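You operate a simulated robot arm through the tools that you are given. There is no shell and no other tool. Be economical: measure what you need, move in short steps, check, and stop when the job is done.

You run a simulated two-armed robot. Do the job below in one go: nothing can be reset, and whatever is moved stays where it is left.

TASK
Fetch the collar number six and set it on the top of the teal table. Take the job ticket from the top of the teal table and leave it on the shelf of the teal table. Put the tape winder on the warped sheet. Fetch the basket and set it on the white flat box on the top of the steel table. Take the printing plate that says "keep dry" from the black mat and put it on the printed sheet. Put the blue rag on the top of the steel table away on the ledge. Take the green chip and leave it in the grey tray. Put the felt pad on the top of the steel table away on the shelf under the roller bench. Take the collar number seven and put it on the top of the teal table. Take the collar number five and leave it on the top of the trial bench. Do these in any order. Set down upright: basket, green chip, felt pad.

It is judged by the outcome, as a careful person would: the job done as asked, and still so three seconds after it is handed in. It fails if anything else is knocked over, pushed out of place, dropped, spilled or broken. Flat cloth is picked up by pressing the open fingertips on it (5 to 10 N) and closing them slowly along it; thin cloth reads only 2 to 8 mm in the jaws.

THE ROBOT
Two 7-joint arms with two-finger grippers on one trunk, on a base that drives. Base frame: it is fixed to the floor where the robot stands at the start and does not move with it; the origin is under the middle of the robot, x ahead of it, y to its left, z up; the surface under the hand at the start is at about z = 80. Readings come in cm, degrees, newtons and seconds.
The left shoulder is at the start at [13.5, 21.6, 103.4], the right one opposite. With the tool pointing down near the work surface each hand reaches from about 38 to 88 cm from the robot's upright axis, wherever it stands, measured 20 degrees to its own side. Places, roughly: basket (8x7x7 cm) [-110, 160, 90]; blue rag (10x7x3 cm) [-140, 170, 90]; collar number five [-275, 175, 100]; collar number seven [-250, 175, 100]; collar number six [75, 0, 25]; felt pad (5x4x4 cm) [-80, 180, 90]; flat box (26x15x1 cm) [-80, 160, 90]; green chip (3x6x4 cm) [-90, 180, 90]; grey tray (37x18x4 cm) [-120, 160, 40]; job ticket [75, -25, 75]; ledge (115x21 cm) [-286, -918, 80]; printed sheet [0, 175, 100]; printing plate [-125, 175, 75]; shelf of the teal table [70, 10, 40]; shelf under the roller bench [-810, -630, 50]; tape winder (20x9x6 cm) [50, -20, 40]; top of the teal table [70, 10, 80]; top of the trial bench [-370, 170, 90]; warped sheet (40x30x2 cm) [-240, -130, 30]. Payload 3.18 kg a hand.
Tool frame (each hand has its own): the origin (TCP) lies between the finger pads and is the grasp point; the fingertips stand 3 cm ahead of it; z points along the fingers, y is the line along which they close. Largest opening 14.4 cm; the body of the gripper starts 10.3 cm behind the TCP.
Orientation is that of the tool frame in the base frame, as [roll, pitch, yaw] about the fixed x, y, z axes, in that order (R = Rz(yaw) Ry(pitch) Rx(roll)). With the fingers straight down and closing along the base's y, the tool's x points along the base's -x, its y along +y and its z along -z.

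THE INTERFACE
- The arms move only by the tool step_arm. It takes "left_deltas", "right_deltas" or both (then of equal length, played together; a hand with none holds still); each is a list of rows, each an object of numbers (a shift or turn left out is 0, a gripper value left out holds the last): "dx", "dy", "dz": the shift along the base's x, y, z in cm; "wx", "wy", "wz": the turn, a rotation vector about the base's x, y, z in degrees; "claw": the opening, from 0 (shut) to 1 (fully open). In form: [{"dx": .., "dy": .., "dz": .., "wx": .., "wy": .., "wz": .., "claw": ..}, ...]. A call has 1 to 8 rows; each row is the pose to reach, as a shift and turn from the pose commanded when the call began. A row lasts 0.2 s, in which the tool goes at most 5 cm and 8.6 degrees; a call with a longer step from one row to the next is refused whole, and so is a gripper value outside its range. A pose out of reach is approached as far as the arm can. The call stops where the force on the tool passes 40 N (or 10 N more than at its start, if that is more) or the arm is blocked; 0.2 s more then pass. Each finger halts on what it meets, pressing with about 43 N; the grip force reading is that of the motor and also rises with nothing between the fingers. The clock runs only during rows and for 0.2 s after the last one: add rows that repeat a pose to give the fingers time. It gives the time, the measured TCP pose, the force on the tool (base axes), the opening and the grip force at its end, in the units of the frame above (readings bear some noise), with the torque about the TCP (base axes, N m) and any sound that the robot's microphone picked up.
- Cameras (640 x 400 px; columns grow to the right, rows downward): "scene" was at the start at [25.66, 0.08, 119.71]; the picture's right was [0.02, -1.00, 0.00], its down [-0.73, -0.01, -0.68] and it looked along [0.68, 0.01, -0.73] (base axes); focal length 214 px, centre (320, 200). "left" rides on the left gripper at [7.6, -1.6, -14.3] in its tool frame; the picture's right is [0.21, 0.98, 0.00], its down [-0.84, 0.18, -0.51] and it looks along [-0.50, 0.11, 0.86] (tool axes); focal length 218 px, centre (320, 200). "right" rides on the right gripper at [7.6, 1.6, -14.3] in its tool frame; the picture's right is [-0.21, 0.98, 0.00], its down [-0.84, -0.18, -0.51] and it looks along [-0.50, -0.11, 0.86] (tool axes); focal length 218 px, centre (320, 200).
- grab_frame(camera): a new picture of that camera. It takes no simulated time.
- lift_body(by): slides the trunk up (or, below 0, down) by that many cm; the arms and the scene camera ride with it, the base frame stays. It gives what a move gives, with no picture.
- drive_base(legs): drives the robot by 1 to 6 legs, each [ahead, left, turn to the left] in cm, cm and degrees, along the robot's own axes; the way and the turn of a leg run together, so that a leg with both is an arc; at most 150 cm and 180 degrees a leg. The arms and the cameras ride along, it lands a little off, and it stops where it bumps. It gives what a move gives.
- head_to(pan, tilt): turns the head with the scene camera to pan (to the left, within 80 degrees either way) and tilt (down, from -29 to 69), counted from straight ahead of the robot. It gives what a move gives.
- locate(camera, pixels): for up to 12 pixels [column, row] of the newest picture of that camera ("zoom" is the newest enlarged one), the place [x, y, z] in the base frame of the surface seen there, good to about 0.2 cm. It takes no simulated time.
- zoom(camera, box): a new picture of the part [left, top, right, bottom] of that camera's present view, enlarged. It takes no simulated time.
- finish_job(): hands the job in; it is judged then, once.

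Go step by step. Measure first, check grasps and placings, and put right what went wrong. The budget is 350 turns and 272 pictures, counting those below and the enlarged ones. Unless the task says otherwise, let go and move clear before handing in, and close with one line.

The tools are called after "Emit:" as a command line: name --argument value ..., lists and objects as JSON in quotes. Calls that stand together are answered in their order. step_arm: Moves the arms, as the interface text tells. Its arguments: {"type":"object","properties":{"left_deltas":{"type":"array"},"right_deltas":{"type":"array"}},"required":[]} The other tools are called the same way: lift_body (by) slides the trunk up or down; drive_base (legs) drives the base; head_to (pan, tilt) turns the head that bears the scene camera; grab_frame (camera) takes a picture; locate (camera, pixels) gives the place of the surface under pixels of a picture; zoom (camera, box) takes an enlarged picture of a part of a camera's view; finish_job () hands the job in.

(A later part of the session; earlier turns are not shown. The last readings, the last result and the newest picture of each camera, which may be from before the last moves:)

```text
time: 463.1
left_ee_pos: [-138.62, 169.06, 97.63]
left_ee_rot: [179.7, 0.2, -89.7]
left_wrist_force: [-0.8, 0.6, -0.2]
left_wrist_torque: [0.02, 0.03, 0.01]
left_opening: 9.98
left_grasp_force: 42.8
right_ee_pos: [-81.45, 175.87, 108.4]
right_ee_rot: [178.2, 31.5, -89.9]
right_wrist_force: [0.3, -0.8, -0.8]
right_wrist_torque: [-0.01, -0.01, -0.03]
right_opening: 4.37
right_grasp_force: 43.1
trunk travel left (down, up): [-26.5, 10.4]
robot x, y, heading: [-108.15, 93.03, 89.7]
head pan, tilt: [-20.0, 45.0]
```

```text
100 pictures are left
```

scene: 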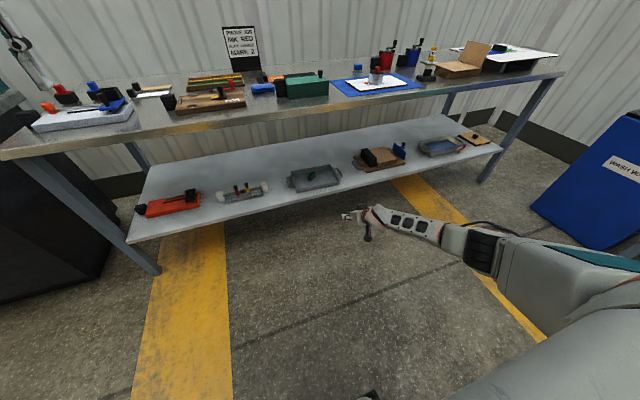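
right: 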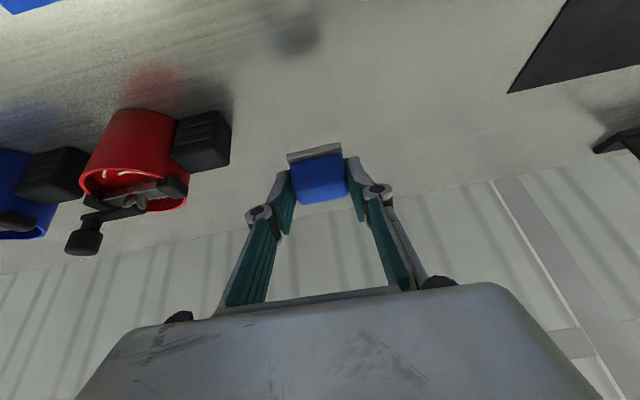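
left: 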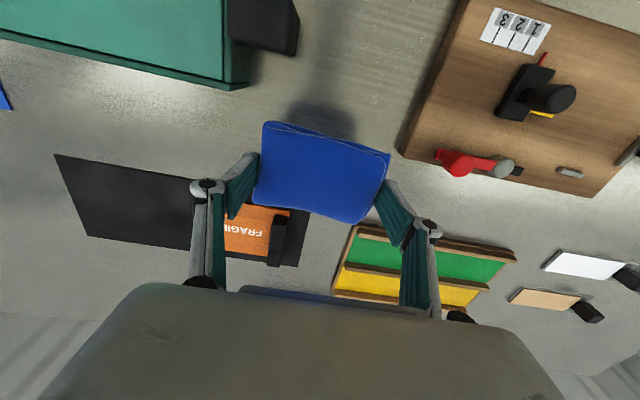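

The rag is held. I'll raise it, back off, turn around to face -y and look down the aisle.

Emit:
step_arm --left_deltas '[{"dz": 4}, {"dz": 8}, {"dz": 10}]'

Emit:
drive_base --legs '[[-60, 0, 0], [0, -45, 0], [0, 0, -180]]'

Emit:
head_to --pan 0 --tilt 12

Emit:
grab_frame --camera "scene"

```text
time: 463.9
left_ee_pos: [-139.66, 167.87, 107.34]
left_ee_rot: [179.8, 0.3, -89.7]
left_wrist_force: [0.7, -1.1, -0.9]
left_wrist_torque: [0.05, 0.04, -0.02]
left_opening: 9.96
left_grasp_force: 42.9
left hand out of reach, approached as far as the arm can: row 2, 3
right_ee_pos: [-81.56, 175.96, 108.52]
right_ee_rot: [178.2, 31.5, -90.0]
right_wrist_force: [-0.1, -1.3, -1.0]
right_wrist_torque: [-0.01, -0.01, 0.05]
right_opening: 4.35
right_grasp_force: 43.2
trunk travel left (down, up): [-26.5, 10.4]
robot x, y, heading: [-108.36, 92.73, 89.6]
head pan, tilt: [-20.0, 45.0]
```

```text
time: 478.8
left_ee_pos: [-38.58, -45.04, 107.17]
left_ee_rot: [179.8, 0.2, 86.2]
left_wrist_force: [0.1, -0.4, -1.5]
left_wrist_torque: [0.01, 0.0, -0.01]
left_opening: 9.89
left_grasp_force: 43.1
right_ee_pos: [-97.18, -48.9, 108.4]
right_ee_rot: [178.2, 31.3, 85.8]
right_wrist_force: [-0.5, 0.1, -1.0]
right_wrist_torque: [0.01, 0.04, 0.04]
right_opening: 4.32
right_grasp_force: 43.1
trunk travel left (down, up): [-26.5, 10.4]
robot x, y, heading: [-64.4, 31.89, -94.0]
head pan, tilt: [-20.0, 45.0]
```

```text
time: 479.8
left_ee_pos: [-38.55, -45.01, 107.08]
left_ee_rot: [179.8, 0.2, 86.2]
left_wrist_force: [0.0, -0.2, -0.7]
left_wrist_torque: [-0.01, -0.02, 0.02]
left_opening: 9.9
left_grasp_force: 43.5
right_ee_pos: [-97.12, -48.84, 108.3]
right_ee_rot: [178.1, 31.4, 86.0]
right_wrist_force: [0.3, 0.8, -0.7]
right_wrist_torque: [0.05, 0.0, -0.02]
right_opening: 4.33
right_grasp_force: 43.7
trunk travel left (down, up): [-26.5, 10.4]
robot x, y, heading: [-64.49, 31.59, -94.2]
head pan, tilt: [0.0, 12.0]
```

```text
99 pictures are left
```

scene: 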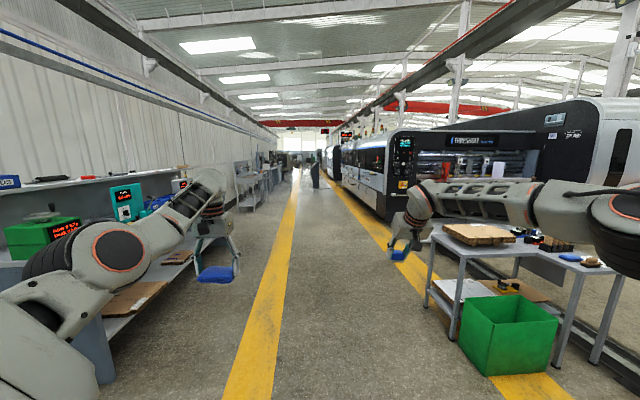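

The aisle along -y is clear. I'll locate some landmarks ahead before driving.

Emit:
zoom --camera "scene" --box '[230, 100, 430, 225]'

Emit:
locate --camera "scene" --pixels '[[405, 215], [375, 195], [350, 185], [335, 178], [315, 178], [265, 190], [250, 200], [245, 215], [300, 170], [327, 165]]'

```text
3.20 times, centred on (330, 162) of scene
```

zoom: 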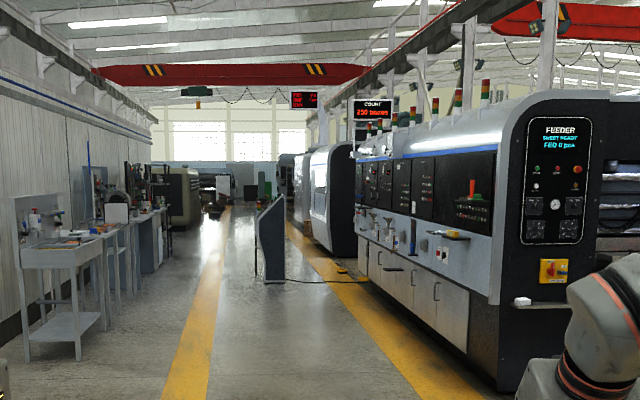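

```text
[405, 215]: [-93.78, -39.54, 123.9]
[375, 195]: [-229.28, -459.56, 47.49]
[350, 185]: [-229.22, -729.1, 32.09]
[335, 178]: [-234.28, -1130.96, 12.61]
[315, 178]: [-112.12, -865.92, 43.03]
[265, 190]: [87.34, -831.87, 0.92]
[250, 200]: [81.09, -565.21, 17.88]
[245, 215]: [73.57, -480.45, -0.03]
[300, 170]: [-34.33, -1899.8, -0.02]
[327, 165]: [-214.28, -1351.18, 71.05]
```

The press front runs along x ≈ -229; a console stands at [-112, -866]. I'll drive down the aisle at x ≈ -15.

Emit:
drive_base --legs '[[0, 48, 4], [148, 0, 0], [148, 0, 0], [148, 0, 0], [148, 0, 0], [148, 0, 0]]'

Emit:
head_to --pan -25 --tilt 10

Emit:
grab_frame --camera "scene"

```text
time: 519.1
left_ee_pos: [16.34, -781.85, 107.18]
left_ee_rot: [179.8, 0.2, 89.4]
left_wrist_force: [0.5, -0.8, 0.0]
left_wrist_torque: [0.01, 0.03, -0.02]
left_opening: 9.89
left_grasp_force: 43.4
right_ee_pos: [-41.83, -788.92, 108.39]
right_ee_rot: [178.2, 31.4, 89.1]
right_wrist_force: [-0.1, -0.2, 0.0]
right_wrist_torque: [-0.01, 0.01, -0.01]
right_opening: 4.35
right_grasp_force: 42.7
trunk travel left (down, up): [-26.5, 10.4]
robot x, y, heading: [-13.77, -706.81, -90.9]
head pan, tilt: [0.0, 12.0]
```

```text
time: 520.0
left_ee_pos: [16.47, -781.79, 107.27]
left_ee_rot: [179.7, 0.2, 89.4]
left_wrist_force: [0.3, -0.5, 0.2]
left_wrist_torque: [-0.03, 0.03, 0.02]
left_opening: 9.91
left_grasp_force: 43.1
right_ee_pos: [-41.89, -789.01, 108.34]
right_ee_rot: [178.1, 31.4, 89.1]
right_wrist_force: [0.4, -0.1, -0.5]
right_wrist_torque: [0.01, 0.01, 0.04]
right_opening: 4.33
right_grasp_force: 42.7
trunk travel left (down, up): [-26.5, 10.4]
robot x, y, heading: [-13.36, -706.72, -91.0]
head pan, tilt: [-25.0, 10.0]
```

```text
97 pictures are left
```

scene: 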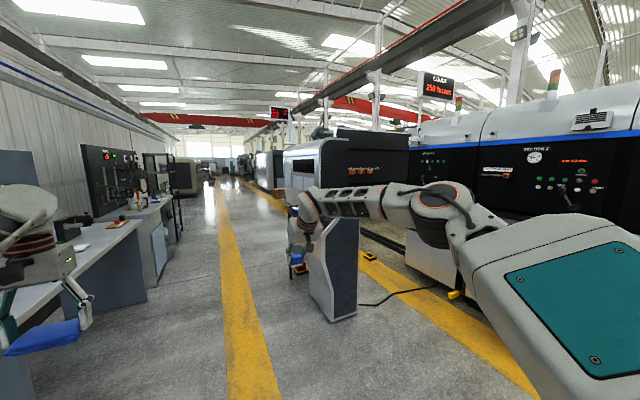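

I'll go 240 cm further, past the console, then look right.

Emit:
drive_base --legs '[[120, 0, 1], [120, 0, 0]]'

Emit:
head_to --pan -78 --tilt 12

Emit:
grab_frame --camera "scene"

```text
time: 531.7
left_ee_pos: [14.14, -1020.34, 107.19]
left_ee_rot: [179.7, 0.2, 90.5]
left_wrist_force: [0.7, -0.3, -1.8]
left_wrist_torque: [0.02, -0.02, 0.02]
left_opening: 9.89
left_grasp_force: 43.2
right_ee_pos: [-43.93, -1028.5, 108.27]
right_ee_rot: [178.2, 31.3, 90.2]
right_wrist_force: [-1.1, -0.2, -1.0]
right_wrist_torque: [0.01, 0.01, 0.01]
right_opening: 4.33
right_grasp_force: 42.7
trunk travel left (down, up): [-26.5, 10.4]
robot x, y, heading: [-17.4, -945.51, -89.8]
head pan, tilt: [-25.0, 10.0]
```

```text
time: 533.0
left_ee_pos: [14.18, -1020.32, 107.15]
left_ee_rot: [179.8, 0.2, 90.4]
left_wrist_force: [-0.6, 0.1, -0.3]
left_wrist_torque: [0.0, -0.01, -0.01]
left_opening: 9.88
left_grasp_force: 42.5
right_ee_pos: [-43.95, -1028.52, 108.46]
right_ee_rot: [178.1, 31.3, 90.2]
right_wrist_force: [0.3, -0.2, -0.8]
right_wrist_torque: [0.0, 0.03, 0.01]
right_opening: 4.34
right_grasp_force: 43.5
trunk travel left (down, up): [-26.5, 10.4]
robot x, y, heading: [-17.3, -945.61, -90.0]
head pan, tilt: [-78.0, 12.0]
```

```text
96 pictures are left
```

scene: 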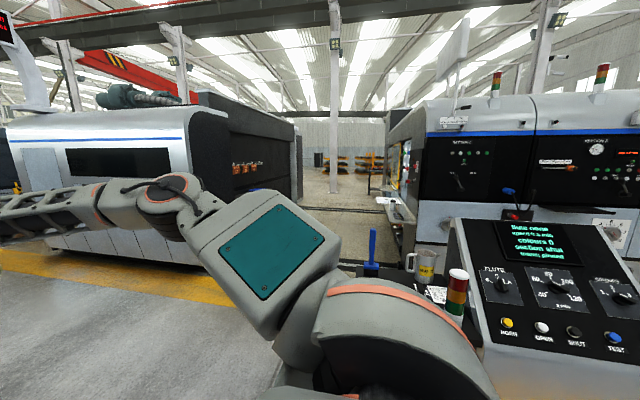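

A gap opens between the two machines; the ledge should be on the press's end face around (390,205). I'll go 35 cm further, turn to face -x and look.

Emit:
drive_base --legs '[[38, 0, 0], [0, 0, -90]]'

Emit:
head_to --pan 0 --tilt 15

Emit:
grab_frame --camera "scene"

```text
time: 539.3
left_ee_pos: [-93.28, -1012.3, 107.17]
left_ee_rot: [179.7, 0.2, -1.6]
left_wrist_force: [-0.4, -0.4, -0.2]
left_wrist_torque: [-0.01, 0.03, 0.01]
left_opening: 9.89
left_grasp_force: 42.4
right_ee_pos: [-99.24, -953.78, 108.44]
right_ee_rot: [178.2, 31.4, -2.0]
right_wrist_force: [1.2, -0.2, -0.8]
right_wrist_torque: [-0.02, 0.02, 0.01]
right_opening: 4.33
right_grasp_force: 43.0
trunk travel left (down, up): [-26.5, 10.4]
robot x, y, heading: [-17.61, -983.87, 177.9]
head pan, tilt: [-78.0, 12.0]
```

```text
time: 540.8
left_ee_pos: [-93.15, -1012.32, 107.09]
left_ee_rot: [179.8, 0.2, -1.7]
left_wrist_force: [0.1, -0.8, -0.2]
left_wrist_torque: [-0.02, -0.01, -0.04]
left_opening: 9.89
left_grasp_force: 43.0
right_ee_pos: [-99.18, -953.81, 108.4]
right_ee_rot: [178.1, 31.4, -2.0]
right_wrist_force: [-0.3, -0.6, -1.6]
right_wrist_torque: [-0.04, -0.03, -0.02]
right_opening: 4.33
right_grasp_force: 42.8
trunk travel left (down, up): [-26.5, 10.4]
robot x, y, heading: [-17.35, -983.44, 177.7]
head pan, tilt: [0.0, 15.0]
```

```text
95 pictures are left
```

scene: 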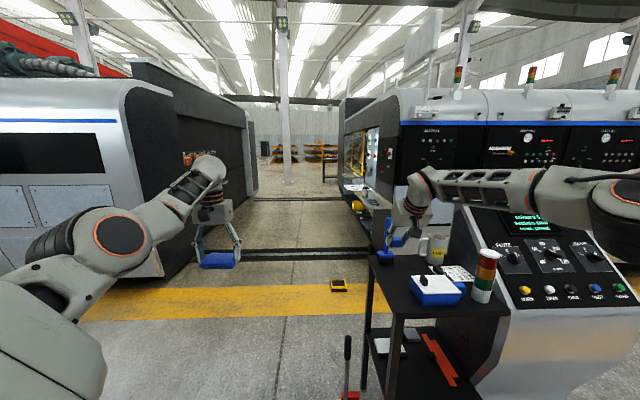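

Emit:
zoom --camera "scene" --box '[320, 120, 440, 250]'

Emit:
locate --camera "scene" --pixels '[[355, 188], [365, 195], [380, 205], [345, 170], [240, 195], [175, 275], [395, 160], [375, 260], [345, 360], [337, 285], [365, 235]]'

```text
3.08 times, centred on (380, 185) of scene
```

zoom: 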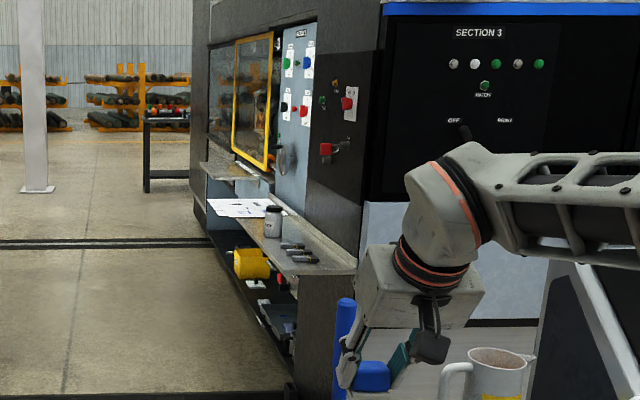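

```text
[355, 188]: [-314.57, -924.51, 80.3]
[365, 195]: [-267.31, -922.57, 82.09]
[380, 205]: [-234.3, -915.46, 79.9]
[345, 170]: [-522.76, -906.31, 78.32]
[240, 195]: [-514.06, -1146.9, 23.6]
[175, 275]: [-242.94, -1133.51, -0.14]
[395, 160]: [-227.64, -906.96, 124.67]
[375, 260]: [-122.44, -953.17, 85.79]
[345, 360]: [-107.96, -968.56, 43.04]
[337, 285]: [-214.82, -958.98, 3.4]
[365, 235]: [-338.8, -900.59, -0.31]
```

The ledge is a grey shelf on the press's end face: y ≈ -908..-929, z 80, from x -230 to -345, with its near end free. A black cart stands ahead, so I'll sidestep left, go ahead, and turn to face +y.

Emit:
drive_base --legs '[[0, 62, 2], [138, 0, 0], [56, 0, 0], [0, 0, -90]]'

Emit:
head_to --pan 15 --tilt 35

Emit:
grab_frame --camera "scene"

```text
time: 559.9
left_ee_pos: [-246.48, -969.99, 107.12]
left_ee_rot: [179.8, 0.2, -89.5]
left_wrist_force: [0.0, -0.7, -1.2]
left_wrist_torque: [-0.03, 0.04, -0.01]
left_opening: 9.89
left_grasp_force: 43.4
right_ee_pos: [-188.52, -961.9, 108.3]
right_ee_rot: [178.2, 31.4, -89.9]
right_wrist_force: [0.1, -0.8, -0.7]
right_wrist_torque: [-0.01, 0.03, 0.0]
right_opening: 4.34
right_grasp_force: 43.0
trunk travel left (down, up): [-26.5, 10.4]
robot x, y, heading: [-215.22, -1045.19, 90.2]
head pan, tilt: [0.0, 15.0]
```

```text
time: 560.8
left_ee_pos: [-246.72, -970.23, 107.15]
left_ee_rot: [179.7, 0.3, -89.6]
left_wrist_force: [-0.2, 0.0, 0.0]
left_wrist_torque: [0.0, -0.01, -0.02]
left_opening: 9.89
left_grasp_force: 42.8
right_ee_pos: [-188.41, -962.0, 108.4]
right_ee_rot: [178.2, 31.3, -89.9]
right_wrist_force: [-0.3, 0.1, -0.5]
right_wrist_torque: [-0.01, -0.02, -0.02]
right_opening: 4.33
right_grasp_force: 43.1
trunk travel left (down, up): [-26.5, 10.4]
robot x, y, heading: [-215.36, -1044.92, 90.1]
head pan, tilt: [15.0, 35.0]
```

```text
93 pictures are left
```

scene: 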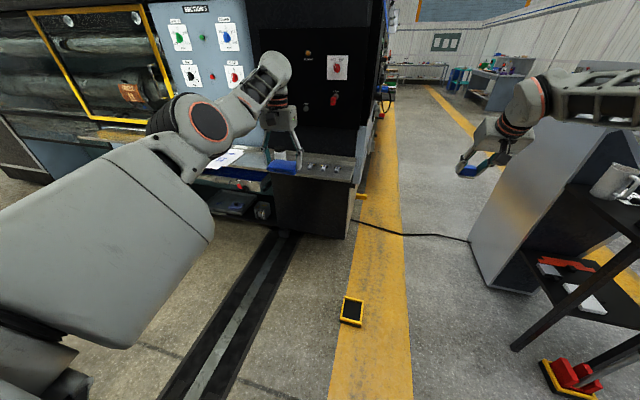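

Emit:
zoom --camera "scene" --box '[180, 120, 380, 240]'

Emit:
locate --camera "scene" --pixels '[[350, 181], [345, 160], [320, 182], [315, 168], [335, 170], [325, 175], [300, 180], [352, 325], [352, 297], [340, 178]]'

```text
3.20 times, centred on (280, 180) of scene
```

zoom: 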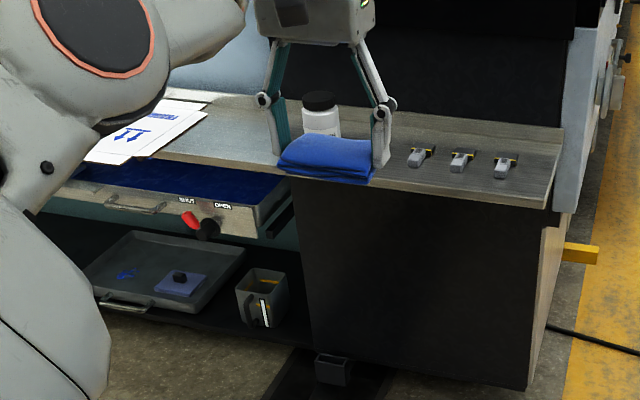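

```text
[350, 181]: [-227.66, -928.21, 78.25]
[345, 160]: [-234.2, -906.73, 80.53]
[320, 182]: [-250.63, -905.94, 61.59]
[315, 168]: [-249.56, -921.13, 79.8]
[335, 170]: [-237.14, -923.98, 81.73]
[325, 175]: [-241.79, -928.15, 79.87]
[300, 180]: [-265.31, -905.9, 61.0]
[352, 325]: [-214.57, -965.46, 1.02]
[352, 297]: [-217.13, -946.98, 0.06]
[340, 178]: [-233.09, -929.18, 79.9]
```

Small clamps and a jar stand on the ledge. I'll bring the left hand over it for a top view: ahead 42 cm.

Emit:
drive_base --legs '[[42, 0, 0]]'

Emit:
grab_frame --camera "left"

```text
time: 563.4
left_ee_pos: [-246.75, -927.64, 107.18]
left_ee_rot: [179.8, 0.2, -89.5]
left_wrist_force: [-0.4, -0.6, -0.1]
left_wrist_torque: [-0.03, -0.04, 0.02]
left_opening: 9.92
left_grasp_force: 43.4
right_ee_pos: [-188.54, -919.44, 108.33]
right_ee_rot: [178.2, 31.4, -89.7]
right_wrist_force: [-0.6, -0.4, -0.7]
right_wrist_torque: [0.01, -0.01, 0.04]
right_opening: 4.32
right_grasp_force: 43.1
trunk travel left (down, up): [-26.5, 10.4]
robot x, y, heading: [-215.43, -1002.78, 89.9]
head pan, tilt: [15.0, 35.0]
```

```text
91 pictures are left
```

left: 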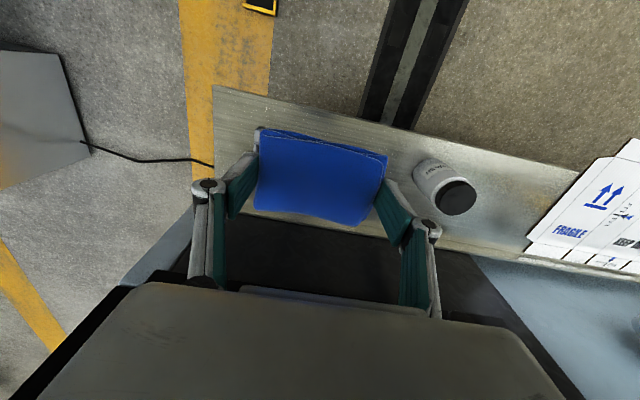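

Emit:
locate --camera "left" --pixels '[[415, 165], [475, 200], [440, 160], [565, 190], [528, 240], [480, 160], [500, 200], [460, 240], [400, 140], [240, 120], [560, 170]]'

```text
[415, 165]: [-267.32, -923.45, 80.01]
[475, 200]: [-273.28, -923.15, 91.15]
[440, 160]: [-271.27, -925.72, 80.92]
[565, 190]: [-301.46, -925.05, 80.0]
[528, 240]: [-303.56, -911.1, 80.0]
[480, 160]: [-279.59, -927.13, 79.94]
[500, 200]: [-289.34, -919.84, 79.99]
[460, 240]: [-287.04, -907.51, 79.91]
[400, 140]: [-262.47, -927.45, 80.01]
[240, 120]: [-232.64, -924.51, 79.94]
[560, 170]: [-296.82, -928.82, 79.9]
```

Free ledge space lies between the jar (x -275) and the paper (x -301). I'll move left 42 cm and 4 cm ahead.

Emit:
drive_base --legs '[[0, 42.5, 0], [4, 0, 0]]'

Emit:
step_arm --left_deltas '[{"dz": -4, "dy": 1}, {"dz": -8, "dy": 2}, {"dz": -12, "dy": 3}, {"dz": -15, "dy": 4}]'

Emit:
grab_frame --camera "left"

Emit:
grab_frame --camera "scene"

```text
time: 568.1
left_ee_pos: [-289.8, -924.05, 107.07]
left_ee_rot: [179.9, 0.2, -89.2]
left_wrist_force: [0.3, -0.6, -0.2]
left_wrist_torque: [-0.05, 0.04, -0.02]
left_opening: 9.87
left_grasp_force: 43.1
right_ee_pos: [-231.58, -915.56, 108.13]
right_ee_rot: [178.2, 31.5, -89.4]
right_wrist_force: [0.5, 0.4, -0.5]
right_wrist_torque: [-0.01, 0.0, 0.0]
right_opening: 4.34
right_grasp_force: 43.1
trunk travel left (down, up): [-26.5, 10.4]
robot x, y, heading: [-258.16, -998.7, 90.6]
head pan, tilt: [15.0, 35.0]
```

```text
time: 569.1
left_ee_pos: [-292.62, -923.08, 93.3]
left_ee_rot: [179.8, 0.2, -89.2]
left_wrist_force: [-0.1, -0.2, 0.7]
left_wrist_torque: [-0.04, 0.01, 0.04]
left_opening: 9.89
left_grasp_force: 42.5
left hand out of reach, approached as far as the arm can: row 1, 2, 3, 4
right_ee_pos: [-231.64, -915.55, 108.27]
right_ee_rot: [178.1, 31.4, -89.4]
right_wrist_force: [0.1, 0.4, 0.6]
right_wrist_torque: [0.02, -0.05, -0.04]
right_opening: 4.31
right_grasp_force: 42.7
trunk travel left (down, up): [-26.5, 10.4]
robot x, y, heading: [-257.6, -999.26, 90.3]
head pan, tilt: [15.0, 35.0]
```

```text
90 pictures are left
```

left: 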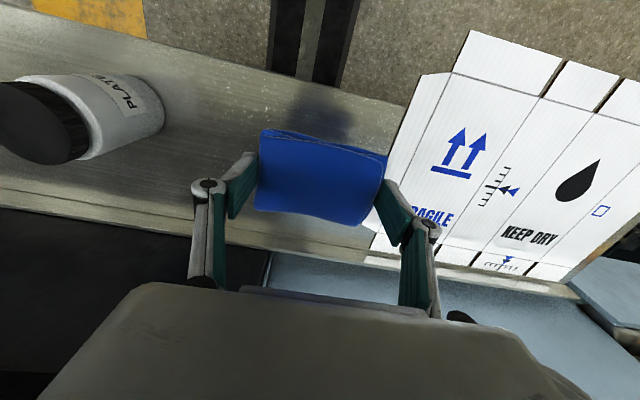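

```text
89 pictures are left
```

scene: 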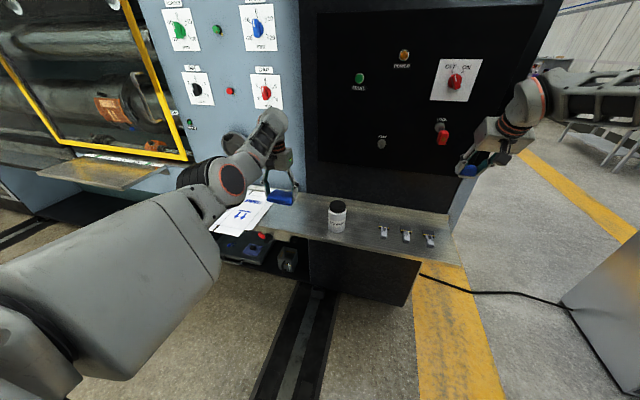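

I'll shift 4 cm right and 2.5 ahead to centre it in the free space, then lower.

Emit:
drive_base --legs '[[2.5, -4, 0]]'

Emit:
step_arm --left_deltas '[{"dz": -3}, {"dz": -6}, {"dz": -8.5}]'

Emit:
grab_frame --camera "left"

```text
time: 570.1
left_ee_pos: [-288.71, -920.58, 93.34]
left_ee_rot: [179.8, 0.2, -89.1]
left_wrist_force: [0.2, -0.2, -0.2]
left_wrist_torque: [0.0, 0.01, -0.01]
left_opening: 9.89
left_grasp_force: 43.4
right_ee_pos: [-227.81, -913.12, 108.29]
right_ee_rot: [178.1, 31.4, -89.3]
right_wrist_force: [0.3, -0.7, -1.5]
right_wrist_torque: [0.01, 0.01, 0.0]
right_opening: 4.32
right_grasp_force: 42.9
trunk travel left (down, up): [-26.5, 10.4]
robot x, y, heading: [-254.0, -996.02, 90.4]
head pan, tilt: [15.0, 35.0]
```

```text
time: 571.0
left_ee_pos: [-289.06, -920.9, 84.88]
left_ee_rot: [179.9, 0.2, -89.1]
left_wrist_force: [0.4, 0.4, -0.3]
left_wrist_torque: [-0.02, 0.0, 0.0]
left_opening: 9.89
left_grasp_force: 43.1
left hand out of reach, approached as far as the arm can: row 3
right_ee_pos: [-227.75, -913.08, 108.3]
right_ee_rot: [178.2, 31.4, -89.4]
right_wrist_force: [-0.9, -0.2, -0.9]
right_wrist_torque: [0.01, -0.04, -0.01]
right_opening: 4.31
right_grasp_force: 42.7
trunk travel left (down, up): [-26.5, 10.4]
robot x, y, heading: [-254.15, -995.98, 90.5]
head pan, tilt: [15.0, 35.0]
```

```text
88 pictures are left
```

left: 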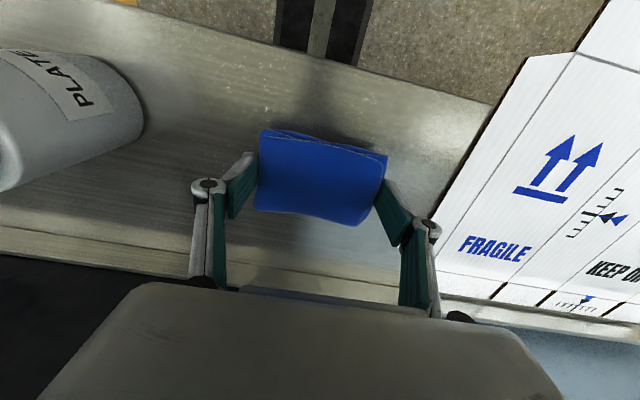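

Emit:
step_arm --left_deltas '[{"dz": -0.8}, {"dz": -1.4}]'

```text
time: 571.5
left_ee_pos: [-288.97, -921.15, 83.65]
left_ee_rot: [179.8, 0.4, -89.1]
left_wrist_force: [0.0, -0.3, 4.3]
left_wrist_torque: [-0.16, -0.25, -0.08]
left_opening: 9.9
left_grasp_force: 42.9
right_ee_pos: [-227.77, -913.09, 108.47]
right_ee_rot: [178.2, 31.5, -89.3]
right_wrist_force: [0.2, -0.4, -0.8]
right_wrist_torque: [-0.01, -0.01, -0.01]
right_opening: 4.34
right_grasp_force: 42.8
trunk travel left (down, up): [-26.5, 10.4]
robot x, y, heading: [-253.78, -996.31, 90.5]
head pan, tilt: [15.0, 35.0]
```

Touching the ledge. Open to release and rise.

Emit:
step_arm --left_deltas '[{"claw": 0.75}, {"claw": 0.8}, {"claw": 0.8}, {"dz": 3}, {"dz": 7}, {"dz": 11}]'

Emit:
grab_frame --camera "left"

```text
time: 573.0
left_ee_pos: [-289.18, -920.82, 94.55]
left_ee_rot: [179.9, 0.0, -89.1]
left_wrist_force: [-0.4, -0.2, -0.2]
left_wrist_torque: [0.04, 0.0, 0.04]
left_opening: 11.51
left_grasp_force: 0.0
right_ee_pos: [-227.9, -913.14, 108.46]
right_ee_rot: [178.2, 31.5, -89.4]
right_wrist_force: [0.0, 0.0, -1.1]
right_wrist_torque: [0.03, 0.04, 0.05]
right_opening: 4.34
right_grasp_force: 43.3
trunk travel left (down, up): [-26.5, 10.4]
robot x, y, heading: [-254.15, -996.12, 90.4]
head pan, tilt: [15.0, 35.0]
```

```text
87 pictures are left
```

left: 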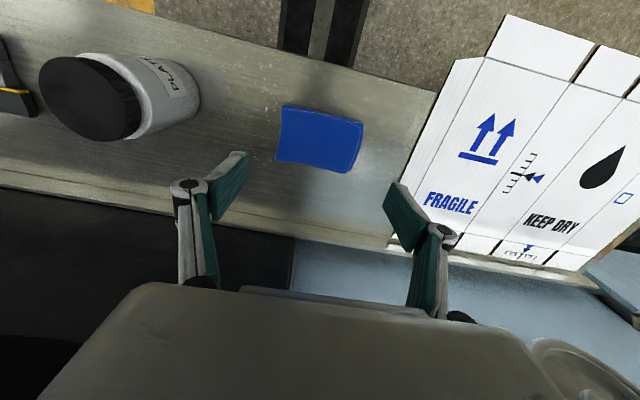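

The rag lies on the ledge. Now I'll back off, turn to face -x and look for the roller bench.

Emit:
step_arm --left_deltas '[{"dz": 4}, {"dz": 8}, {"dz": 11}]'

Emit:
drive_base --legs '[[-40, 0, 0], [0, 0, 90], [120, 0, 0]]'

Emit:
head_to --pan -15 --tilt 10

Emit:
grab_frame --camera "scene"

```text
time: 573.8
left_ee_pos: [-289.85, -921.5, 104.45]
left_ee_rot: [179.8, 0.2, -89.1]
left_wrist_force: [1.1, 0.3, 0.8]
left_wrist_torque: [0.03, 0.0, 0.01]
left_opening: 11.52
left_grasp_force: 0.0
left hand out of reach, approached as far as the arm can: row 2, 3
right_ee_pos: [-227.83, -913.11, 108.39]
right_ee_rot: [178.2, 31.6, -89.4]
right_wrist_force: [-0.1, -0.2, -0.3]
right_wrist_torque: [0.0, -0.01, -0.01]
right_opening: 4.31
right_grasp_force: 43.2
trunk travel left (down, up): [-26.5, 10.4]
robot x, y, heading: [-254.01, -996.4, 90.5]
head pan, tilt: [15.0, 35.0]
```

```text
time: 585.7
left_ee_pos: [-446.49, -1077.25, 104.23]
left_ee_rot: [179.8, 0.2, 2.5]
left_wrist_force: [0.3, -0.7, 1.2]
left_wrist_torque: [0.0, -0.04, 0.0]
left_opening: 11.52
left_grasp_force: 0.0
right_ee_pos: [-456.44, -1015.52, 108.37]
right_ee_rot: [178.2, 31.3, 2.2]
right_wrist_force: [-0.4, 0.6, -0.3]
right_wrist_torque: [0.0, -0.03, 0.02]
right_opening: 4.32
right_grasp_force: 42.9
trunk travel left (down, up): [-26.5, 10.4]
robot x, y, heading: [-372.62, -1039.5, -178.2]
head pan, tilt: [15.0, 35.0]
```

```text
time: 586.7
left_ee_pos: [-446.42, -1077.28, 104.3]
left_ee_rot: [179.8, 0.3, 2.4]
left_wrist_force: [0.1, 0.6, -0.4]
left_wrist_torque: [0.0, 0.01, -0.03]
left_opening: 11.53
left_grasp_force: 0.0
right_ee_pos: [-456.41, -1015.61, 108.44]
right_ee_rot: [178.2, 31.4, 2.3]
right_wrist_force: [0.3, 0.3, -0.7]
right_wrist_torque: [0.02, -0.01, 0.0]
right_opening: 4.34
right_grasp_force: 43.0
trunk travel left (down, up): [-26.5, 10.4]
robot x, y, heading: [-372.65, -1039.39, -178.1]
head pan, tilt: [-15.0, 10.0]
```

```text
86 pictures are left
```

scene: 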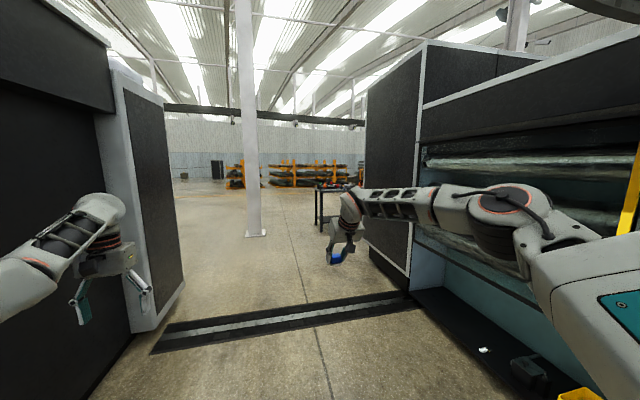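

Emit:
locate --camera "scene" --pixels '[[325, 190], [322, 232], [255, 235], [410, 290], [180, 290], [300, 180], [210, 230], [245, 180]]'

Emit:
zoom --camera "scene" --box '[220, 140, 380, 250]'

```text
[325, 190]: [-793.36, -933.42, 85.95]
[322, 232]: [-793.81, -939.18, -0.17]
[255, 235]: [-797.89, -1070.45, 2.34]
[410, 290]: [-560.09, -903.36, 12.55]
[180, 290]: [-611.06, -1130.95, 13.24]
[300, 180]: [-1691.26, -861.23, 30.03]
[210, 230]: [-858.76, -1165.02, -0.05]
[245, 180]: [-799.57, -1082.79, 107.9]
```

```text
3.64 times, centred on (300, 195) of scene
```

zoom: 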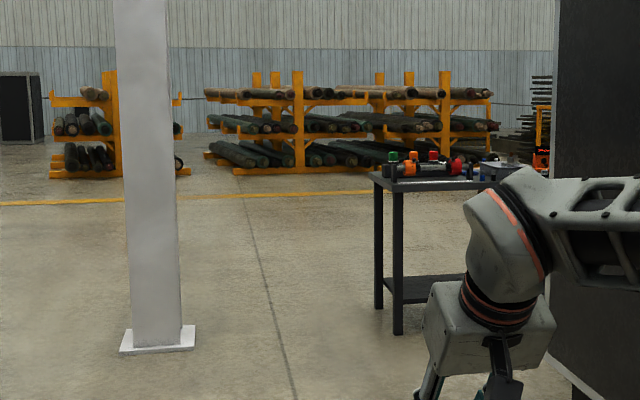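

A dark bench stands behind the press with its corner at [-793, -939]. I'll drive through the gap to x ≈ -640 and look right.

Emit:
drive_base --legs '[[140, 0, -2], [145, 0, 0]]'

Emit:
head_to --pan -65 --tilt 15

Emit:
grab_frame --camera "scene"

```text
time: 600.4
left_ee_pos: [-730.73, -1078.64, 104.32]
left_ee_rot: [179.9, 0.2, 0.1]
left_wrist_force: [-0.8, 0.2, -0.6]
left_wrist_torque: [-0.03, -0.02, 0.0]
left_opening: 11.55
left_grasp_force: 0.0
right_ee_pos: [-738.15, -1016.52, 108.33]
right_ee_rot: [178.2, 31.4, -0.2]
right_wrist_force: [-0.8, -1.0, -0.7]
right_wrist_torque: [0.0, -0.03, -0.01]
right_opening: 4.33
right_grasp_force: 43.1
trunk travel left (down, up): [-26.5, 10.4]
robot x, y, heading: [-655.87, -1043.37, 179.7]
head pan, tilt: [-15.0, 10.0]
```

```text
time: 601.5
left_ee_pos: [-730.67, -1078.59, 104.4]
left_ee_rot: [179.8, 0.2, 0.1]
left_wrist_force: [-0.3, -0.5, -0.1]
left_wrist_torque: [-0.01, 0.01, -0.01]
left_opening: 11.52
left_grasp_force: 0.1
right_ee_pos: [-738.06, -1016.5, 108.34]
right_ee_rot: [178.2, 31.4, -0.3]
right_wrist_force: [-0.3, -0.5, -0.8]
right_wrist_torque: [0.01, -0.05, 0.03]
right_opening: 4.35
right_grasp_force: 43.2
trunk travel left (down, up): [-26.5, 10.4]
robot x, y, heading: [-655.19, -1043.69, 180.0]
head pan, tilt: [-65.0, 15.0]
```

```text
84 pictures are left
```

scene: 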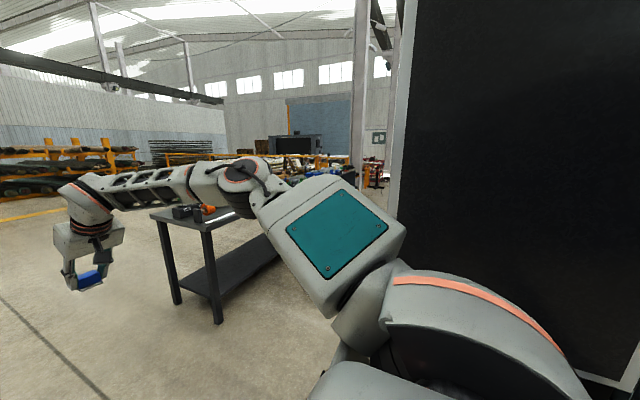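

Emit:
locate --camera "scene" --pixels '[[500, 200], [420, 200], [395, 180], [217, 320], [205, 225], [178, 300], [230, 270], [290, 180], [355, 160]]'

```text
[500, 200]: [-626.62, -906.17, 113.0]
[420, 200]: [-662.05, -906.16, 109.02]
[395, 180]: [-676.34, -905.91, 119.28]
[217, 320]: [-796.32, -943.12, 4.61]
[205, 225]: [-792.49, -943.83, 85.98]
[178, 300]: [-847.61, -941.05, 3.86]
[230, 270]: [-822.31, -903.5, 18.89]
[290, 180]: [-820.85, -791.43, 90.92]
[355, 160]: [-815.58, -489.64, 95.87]
```

The aisle between the press back (x -680) and the bench (x -793) leads to +y. I'll turn to face +y and enter it.

Emit:
drive_base --legs '[[0, 0, -90], [0, 80, 0], [120, 0, 0]]'

Emit:
head_to --pan 20 --tilt 15

Emit:
grab_frame --camera "scene"

```text
time: 618.5
left_ee_pos: [-761.35, -843.91, 104.36]
left_ee_rot: [179.7, 0.2, -92.7]
left_wrist_force: [-0.2, -0.1, 0.2]
left_wrist_torque: [-0.04, -0.02, -0.02]
left_opening: 11.53
left_grasp_force: 0.1
right_ee_pos: [-699.12, -839.39, 108.46]
right_ee_rot: [178.3, 31.5, -93.0]
right_wrist_force: [0.2, 0.0, -0.4]
right_wrist_torque: [-0.03, 0.02, 0.01]
right_opening: 4.33
right_grasp_force: 42.9
trunk travel left (down, up): [-26.5, 10.4]
robot x, y, heading: [-730.36, -920.92, 87.1]
head pan, tilt: [-65.0, 15.0]
```

```text
time: 620.1
left_ee_pos: [-761.58, -844.0, 104.36]
left_ee_rot: [179.9, 0.2, -92.7]
left_wrist_force: [-0.5, 0.6, 0.5]
left_wrist_torque: [0.01, 0.02, 0.01]
left_opening: 11.51
left_grasp_force: 0.1
right_ee_pos: [-699.01, -839.43, 108.35]
right_ee_rot: [178.2, 31.4, -92.9]
right_wrist_force: [0.0, 0.3, -0.6]
right_wrist_torque: [0.0, 0.01, -0.02]
right_opening: 4.34
right_grasp_force: 42.9
trunk travel left (down, up): [-26.5, 10.4]
robot x, y, heading: [-730.34, -921.11, 86.8]
head pan, tilt: [20.0, 15.0]
```

```text
83 pictures are left
```

scene: 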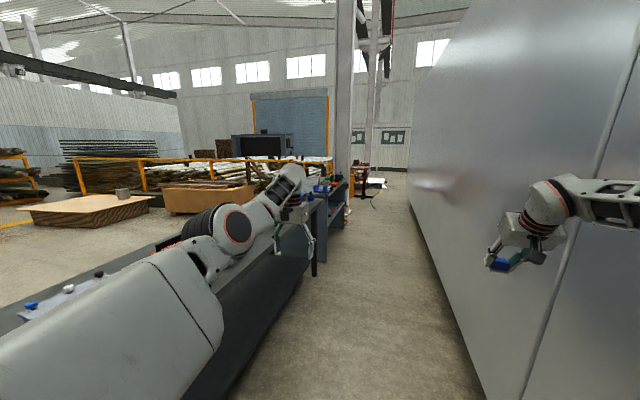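

Emit:
drive_base --legs '[[0, 4, 3], [130, 0, 0]]'

Emit:
head_to --pan 30 --tilt 25

Emit:
grab_frame --camera "scene"

```text
time: 627.3
left_ee_pos: [-770.0, -715.73, 104.32]
left_ee_rot: [179.8, 0.2, -89.5]
left_wrist_force: [0.1, -0.1, -1.4]
left_wrist_torque: [0.01, -0.01, 0.02]
left_opening: 11.52
left_grasp_force: 0.1
right_ee_pos: [-708.03, -707.8, 108.32]
right_ee_rot: [178.1, 31.4, -89.7]
right_wrist_force: [0.0, -0.1, -0.2]
right_wrist_torque: [-0.03, 0.01, 0.05]
right_opening: 4.34
right_grasp_force: 42.7
trunk travel left (down, up): [-26.5, 10.4]
robot x, y, heading: [-734.66, -790.52, 90.4]
head pan, tilt: [20.0, 15.0]
```

```text
time: 628.0
left_ee_pos: [-770.04, -715.82, 104.45]
left_ee_rot: [179.7, 0.2, -89.4]
left_wrist_force: [-0.1, -0.6, 0.3]
left_wrist_torque: [0.01, -0.01, -0.03]
left_opening: 11.48
left_grasp_force: 0.0
right_ee_pos: [-708.02, -707.83, 108.41]
right_ee_rot: [178.1, 31.5, -89.6]
right_wrist_force: [-0.4, -0.4, -0.6]
right_wrist_torque: [-0.03, 0.01, -0.01]
right_opening: 4.35
right_grasp_force: 42.9
trunk travel left (down, up): [-26.5, 10.4]
robot x, y, heading: [-734.49, -790.66, 90.4]
head pan, tilt: [30.0, 25.0]
```

```text
82 pictures are left
```

scene: 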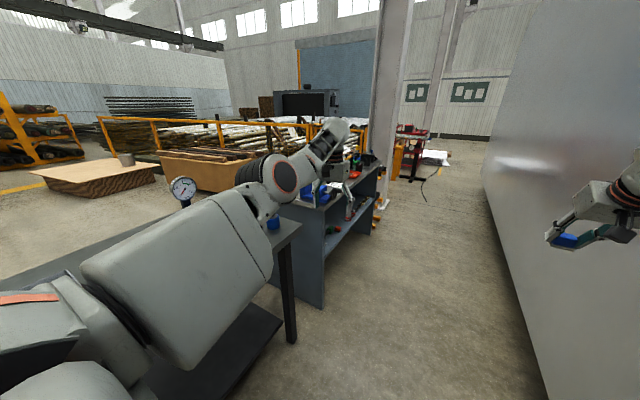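

The next bench, bluish with a mid shelf at (345,235), should be the roller bench. Measuring it.

Emit:
zoom --camera "scene" --box '[250, 130, 420, 320]'

Emit:
locate --camera "scene" --pixels '[[335, 240], [325, 255], [372, 205], [322, 305], [322, 225], [376, 165], [360, 215], [350, 235], [310, 205], [368, 230], [345, 215]]'

```text
2.11 times, centred on (335, 225) of scene
```

zoom: 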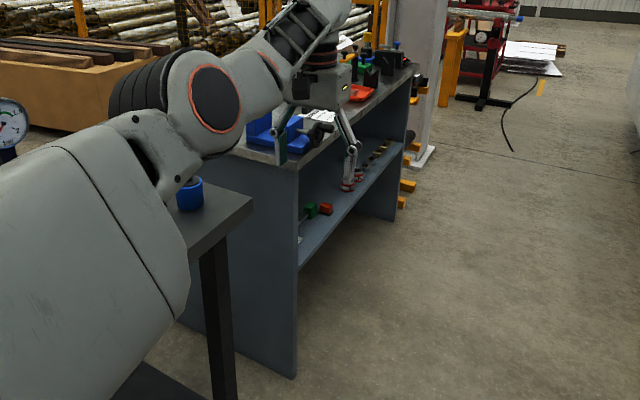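

```text
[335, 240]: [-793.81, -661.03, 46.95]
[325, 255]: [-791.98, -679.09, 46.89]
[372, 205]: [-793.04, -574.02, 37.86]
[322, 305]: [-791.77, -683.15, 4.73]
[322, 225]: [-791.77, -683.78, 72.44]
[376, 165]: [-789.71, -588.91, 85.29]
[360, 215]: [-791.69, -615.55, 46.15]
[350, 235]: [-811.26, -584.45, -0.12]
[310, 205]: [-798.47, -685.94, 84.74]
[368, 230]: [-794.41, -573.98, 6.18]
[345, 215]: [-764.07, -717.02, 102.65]
```

The roller bench spans y -684..-572, front x -792, shelf z ≈ 47 and top underside ≈ 83. Before turning toward it, I'll check the tall gauge on the neighbouring bench.

Emit:
locate --camera "scene" --pixels '[[182, 187], [185, 200], [273, 222], [300, 225], [230, 180]]'

Emit:
lift_body --by 9

Emit:
head_to --pan 60 --tilt 40

Emit:
grab_frame --camera "scene"

```text
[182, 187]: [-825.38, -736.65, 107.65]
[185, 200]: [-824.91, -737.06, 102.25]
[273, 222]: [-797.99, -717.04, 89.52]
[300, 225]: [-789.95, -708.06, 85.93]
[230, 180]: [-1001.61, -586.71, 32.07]
```

```text
time: 629.2
left_ee_pos: [-769.96, -716.09, 116.35]
left_ee_rot: [179.9, 2.6, -89.4]
left_wrist_force: [0.6, -0.6, -0.5]
left_wrist_torque: [0.0, 0.01, 0.0]
left_opening: 11.56
left_grasp_force: 0.0
right_ee_pos: [-707.95, -707.89, 117.3]
right_ee_rot: [178.1, 31.4, -89.7]
right_wrist_force: [0.2, 0.1, -0.3]
right_wrist_torque: [-0.03, 0.01, 0.01]
right_opening: 4.34
right_grasp_force: 42.2
trunk travel left (down, up): [-35.5, 1.4]
robot x, y, heading: [-734.48, -791.11, 90.5]
head pan, tilt: [30.0, 25.0]
```

```text
time: 630.2
left_ee_pos: [-769.97, -716.15, 116.34]
left_ee_rot: [179.7, 2.6, -89.5]
left_wrist_force: [0.1, 0.2, -0.3]
left_wrist_torque: [0.02, -0.02, 0.02]
left_opening: 11.53
left_grasp_force: 0.0
right_ee_pos: [-708.04, -707.84, 117.29]
right_ee_rot: [178.1, 31.4, -89.6]
right_wrist_force: [0.7, -0.2, -0.1]
right_wrist_torque: [-0.03, 0.01, 0.03]
right_opening: 4.33
right_grasp_force: 43.1
trunk travel left (down, up): [-35.5, 1.4]
robot x, y, heading: [-734.87, -790.95, 89.9]
head pan, tilt: [60.0, 40.0]
```

```text
80 pictures are left
```

scene: 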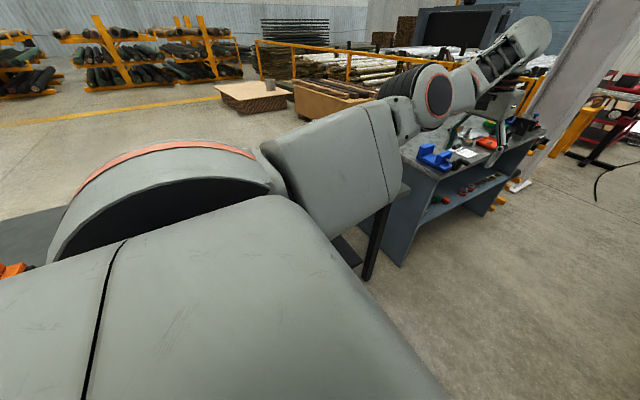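

Left hand height now clears the gauge. I'd rather turn further on, next to the roller bench; let me check the white pillar's place.

Emit:
locate --camera "scene" --pixels '[[520, 185], [545, 140], [575, 90], [500, 200], [525, 125], [485, 140], [440, 155]]'

```text
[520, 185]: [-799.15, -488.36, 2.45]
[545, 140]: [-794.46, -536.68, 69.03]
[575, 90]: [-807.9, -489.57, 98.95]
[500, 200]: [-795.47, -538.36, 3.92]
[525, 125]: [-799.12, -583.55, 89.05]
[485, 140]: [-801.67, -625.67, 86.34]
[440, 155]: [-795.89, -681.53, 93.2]
```

Emit:
drive_base --legs '[[148, -1, 0], [0, 0, 90]]'

Emit:
head_to --pan -10 --tilt 50

Emit:
grab_frame --camera "scene"

```text
time: 641.4
left_ee_pos: [-807.4, -681.64, 116.34]
left_ee_rot: [179.7, 2.5, 2.3]
left_wrist_force: [0.1, 0.0, -0.2]
left_wrist_torque: [0.01, -0.01, 0.0]
left_opening: 11.52
left_grasp_force: 0.1
right_ee_pos: [-817.54, -619.9, 117.43]
right_ee_rot: [178.2, 31.4, 2.2]
right_wrist_force: [0.1, 0.6, -0.7]
right_wrist_torque: [-0.02, 0.0, -0.01]
right_opening: 4.32
right_grasp_force: 43.0
trunk travel left (down, up): [-35.5, 1.4]
robot x, y, heading: [-734.03, -643.75, -178.0]
head pan, tilt: [60.0, 40.0]
```

```text
time: 642.8
left_ee_pos: [-807.43, -681.8, 116.35]
left_ee_rot: [179.8, 2.6, 2.5]
left_wrist_force: [-0.1, 0.8, 0.2]
left_wrist_torque: [-0.02, 0.02, -0.03]
left_opening: 11.53
left_grasp_force: 0.0
right_ee_pos: [-817.64, -620.1, 117.41]
right_ee_rot: [178.3, 31.5, 2.1]
right_wrist_force: [-0.1, 0.0, -0.9]
right_wrist_torque: [0.02, -0.02, 0.02]
right_opening: 4.33
right_grasp_force: 42.7
trunk travel left (down, up): [-35.5, 1.4]
robot x, y, heading: [-733.7, -643.66, -178.0]
head pan, tilt: [-10.0, 50.0]
```

```text
79 pictures are left
```

scene: 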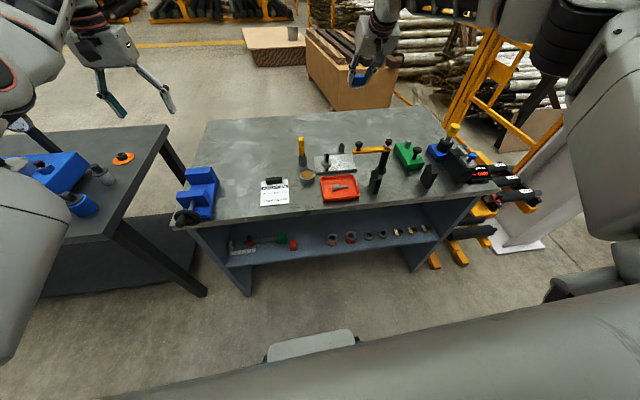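

Emit:
zoom --camera "scene" --box '[200, 190, 480, 300]'

Emit:
locate --camera "scene" --pixels '[[315, 252], [312, 240], [333, 240], [293, 243], [245, 250], [320, 235], [340, 255], [315, 225], [345, 232], [300, 262], [240, 280], [425, 232]]'

```text
2.29 times, centred on (340, 245) of scene
```

zoom: 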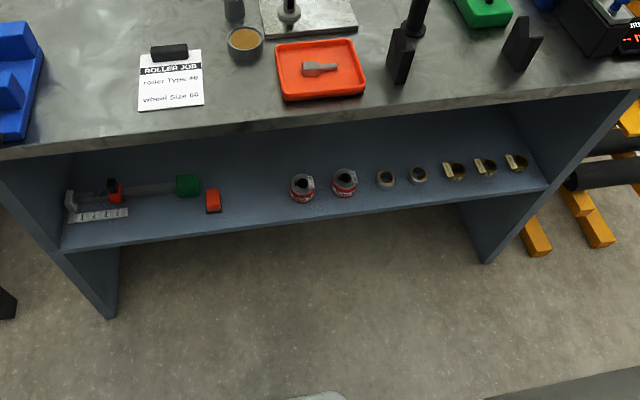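

```text
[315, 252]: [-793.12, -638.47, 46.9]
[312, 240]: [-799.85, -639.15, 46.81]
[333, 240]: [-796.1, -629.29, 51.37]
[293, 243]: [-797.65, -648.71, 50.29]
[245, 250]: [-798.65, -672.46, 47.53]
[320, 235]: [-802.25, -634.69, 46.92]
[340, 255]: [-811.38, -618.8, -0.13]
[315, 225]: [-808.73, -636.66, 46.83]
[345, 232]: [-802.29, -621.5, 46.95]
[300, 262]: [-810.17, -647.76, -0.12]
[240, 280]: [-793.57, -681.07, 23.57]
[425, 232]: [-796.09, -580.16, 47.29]
```

"ROLLER JOB" confirms it. Free shelf space: y -646..-633, aim at [-800, -639.5, 46.9]. First I tuck the left hand up and back.

Emit:
step_arm --left_deltas '[{"dz": 4}, {"dz": 7, "dx": 2}, {"dz": 8, "dx": 6}, {"dz": 8, "dx": 10}, {"dz": 8, "dx": 14, "dy": 2}, {"dz": 8, "dx": 18, "dy": 4}, {"dz": 8, "dx": 20, "dy": 6}]'

Emit:
drive_base --legs '[[-16, 0, -2], [0, 32, 0]]'

```text
time: 644.0
left_ee_pos: [-793.78, -689.76, 124.52]
left_ee_rot: [179.6, 2.3, 10.8]
left_wrist_force: [-0.7, -0.3, 0.1]
left_wrist_torque: [-0.03, 0.0, 0.02]
left_opening: 11.53
left_grasp_force: 0.0
left hand out of reach, approached as far as the arm can: row 1, 5, 6
right_ee_pos: [-817.65, -619.93, 117.22]
right_ee_rot: [178.0, 31.5, 2.2]
right_wrist_force: [-0.4, 0.6, -0.1]
right_wrist_torque: [-0.02, 0.01, 0.06]
right_opening: 4.32
right_grasp_force: 43.0
trunk travel left (down, up): [-35.5, 1.4]
robot x, y, heading: [-733.6, -643.92, -177.9]
head pan, tilt: [-10.0, 50.0]
stopped in row 6 (left hand): the arm was blocked; the commanded pose is now the measured one
```

```text
time: 648.4
left_ee_pos: [-779.52, -719.05, 124.54]
left_ee_rot: [179.7, 2.2, 8.7]
left_wrist_force: [-0.2, 0.8, 0.2]
left_wrist_torque: [0.01, 0.02, -0.01]
left_opening: 11.5
left_grasp_force: 0.0
right_ee_pos: [-800.96, -648.6, 117.39]
right_ee_rot: [178.1, 31.5, 0.2]
right_wrist_force: [0.3, -0.1, -0.2]
right_wrist_torque: [-0.02, 0.01, -0.05]
right_opening: 4.33
right_grasp_force: 43.0
trunk travel left (down, up): [-35.5, 1.4]
robot x, y, heading: [-718.3, -675.2, 180.0]
head pan, tilt: [-10.0, 50.0]
```

Now the right hand: pull it back in front of the bench edge and outward.

Emit:
step_arm --right_deltas '[{"dx": 3, "dy": 2}, {"dx": 6, "dy": 4}, {"dx": 9, "dy": 6}, {"dx": 12, "dy": 8}, {"dx": 15, "dy": 9.5}, {"dx": 18, "dy": 10}, {"dx": 20, "dy": 10}]'

Emit:
grab_frame --camera "scene"

```text
time: 650.0
left_ee_pos: [-779.45, -719.14, 124.57]
left_ee_rot: [179.7, 2.4, 8.7]
left_wrist_force: [0.9, -1.1, 0.0]
left_wrist_torque: [-0.03, 0.01, -0.02]
left_opening: 11.51
left_grasp_force: 0.1
right_ee_pos: [-780.78, -638.59, 117.56]
right_ee_rot: [178.3, 31.5, 0.3]
right_wrist_force: [0.1, 0.5, -0.1]
right_wrist_torque: [0.02, 0.04, 0.01]
right_opening: 4.33
right_grasp_force: 43.1
trunk travel left (down, up): [-35.5, 1.4]
robot x, y, heading: [-717.81, -674.92, 180.3]
head pan, tilt: [-10.0, 50.0]
```

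```text
77 pictures are left
```

scene: 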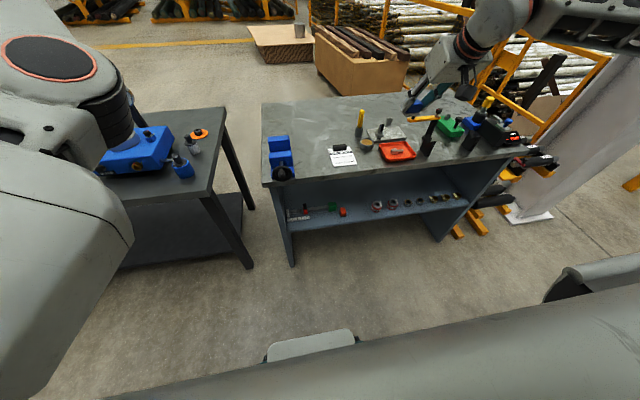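

Good: TCP at x -781. Now lowering the trunk 20 cm.

Emit:
lift_body --by -10

Emit:
lift_body --by -10

```text
time: 651.2
left_ee_pos: [-777.31, -726.14, 117.52]
left_ee_rot: [172.4, 4.7, 15.4]
left_wrist_force: [-0.1, -0.4, 0.5]
left_wrist_torque: [0.03, 0.04, 0.0]
left_opening: 11.49
left_grasp_force: 0.0
right_ee_pos: [-780.94, -638.7, 107.09]
right_ee_rot: [178.2, 31.2, 0.4]
right_wrist_force: [-0.4, -0.9, -0.6]
right_wrist_torque: [0.01, -0.03, -0.01]
right_opening: 4.31
right_grasp_force: 43.5
trunk travel left (down, up): [-25.5, 11.4]
robot x, y, heading: [-717.89, -675.34, 180.2]
head pan, tilt: [-10.0, 50.0]
stopped: the arm was blocked; the commanded pose is now the measured one
```

```text
time: 652.5
left_ee_pos: [-774.71, -731.24, 102.2]
left_ee_rot: [165.0, -2.4, 21.5]
left_wrist_force: [0.0, 0.7, 0.4]
left_wrist_torque: [0.02, 0.0, -0.02]
left_opening: 11.53
left_grasp_force: 0.1
right_ee_pos: [-781.12, -638.56, 96.14]
right_ee_rot: [178.1, 30.1, 0.2]
right_wrist_force: [0.2, 0.3, 0.9]
right_wrist_torque: [0.01, -0.03, 0.0]
right_opening: 4.32
right_grasp_force: 43.1
trunk travel left (down, up): [-15.6, 21.4]
robot x, y, heading: [-718.16, -675.3, 179.9]
head pan, tilt: [-10.0, 50.0]
stopped: the arm was blocked; the commanded pose is now the measured one
```

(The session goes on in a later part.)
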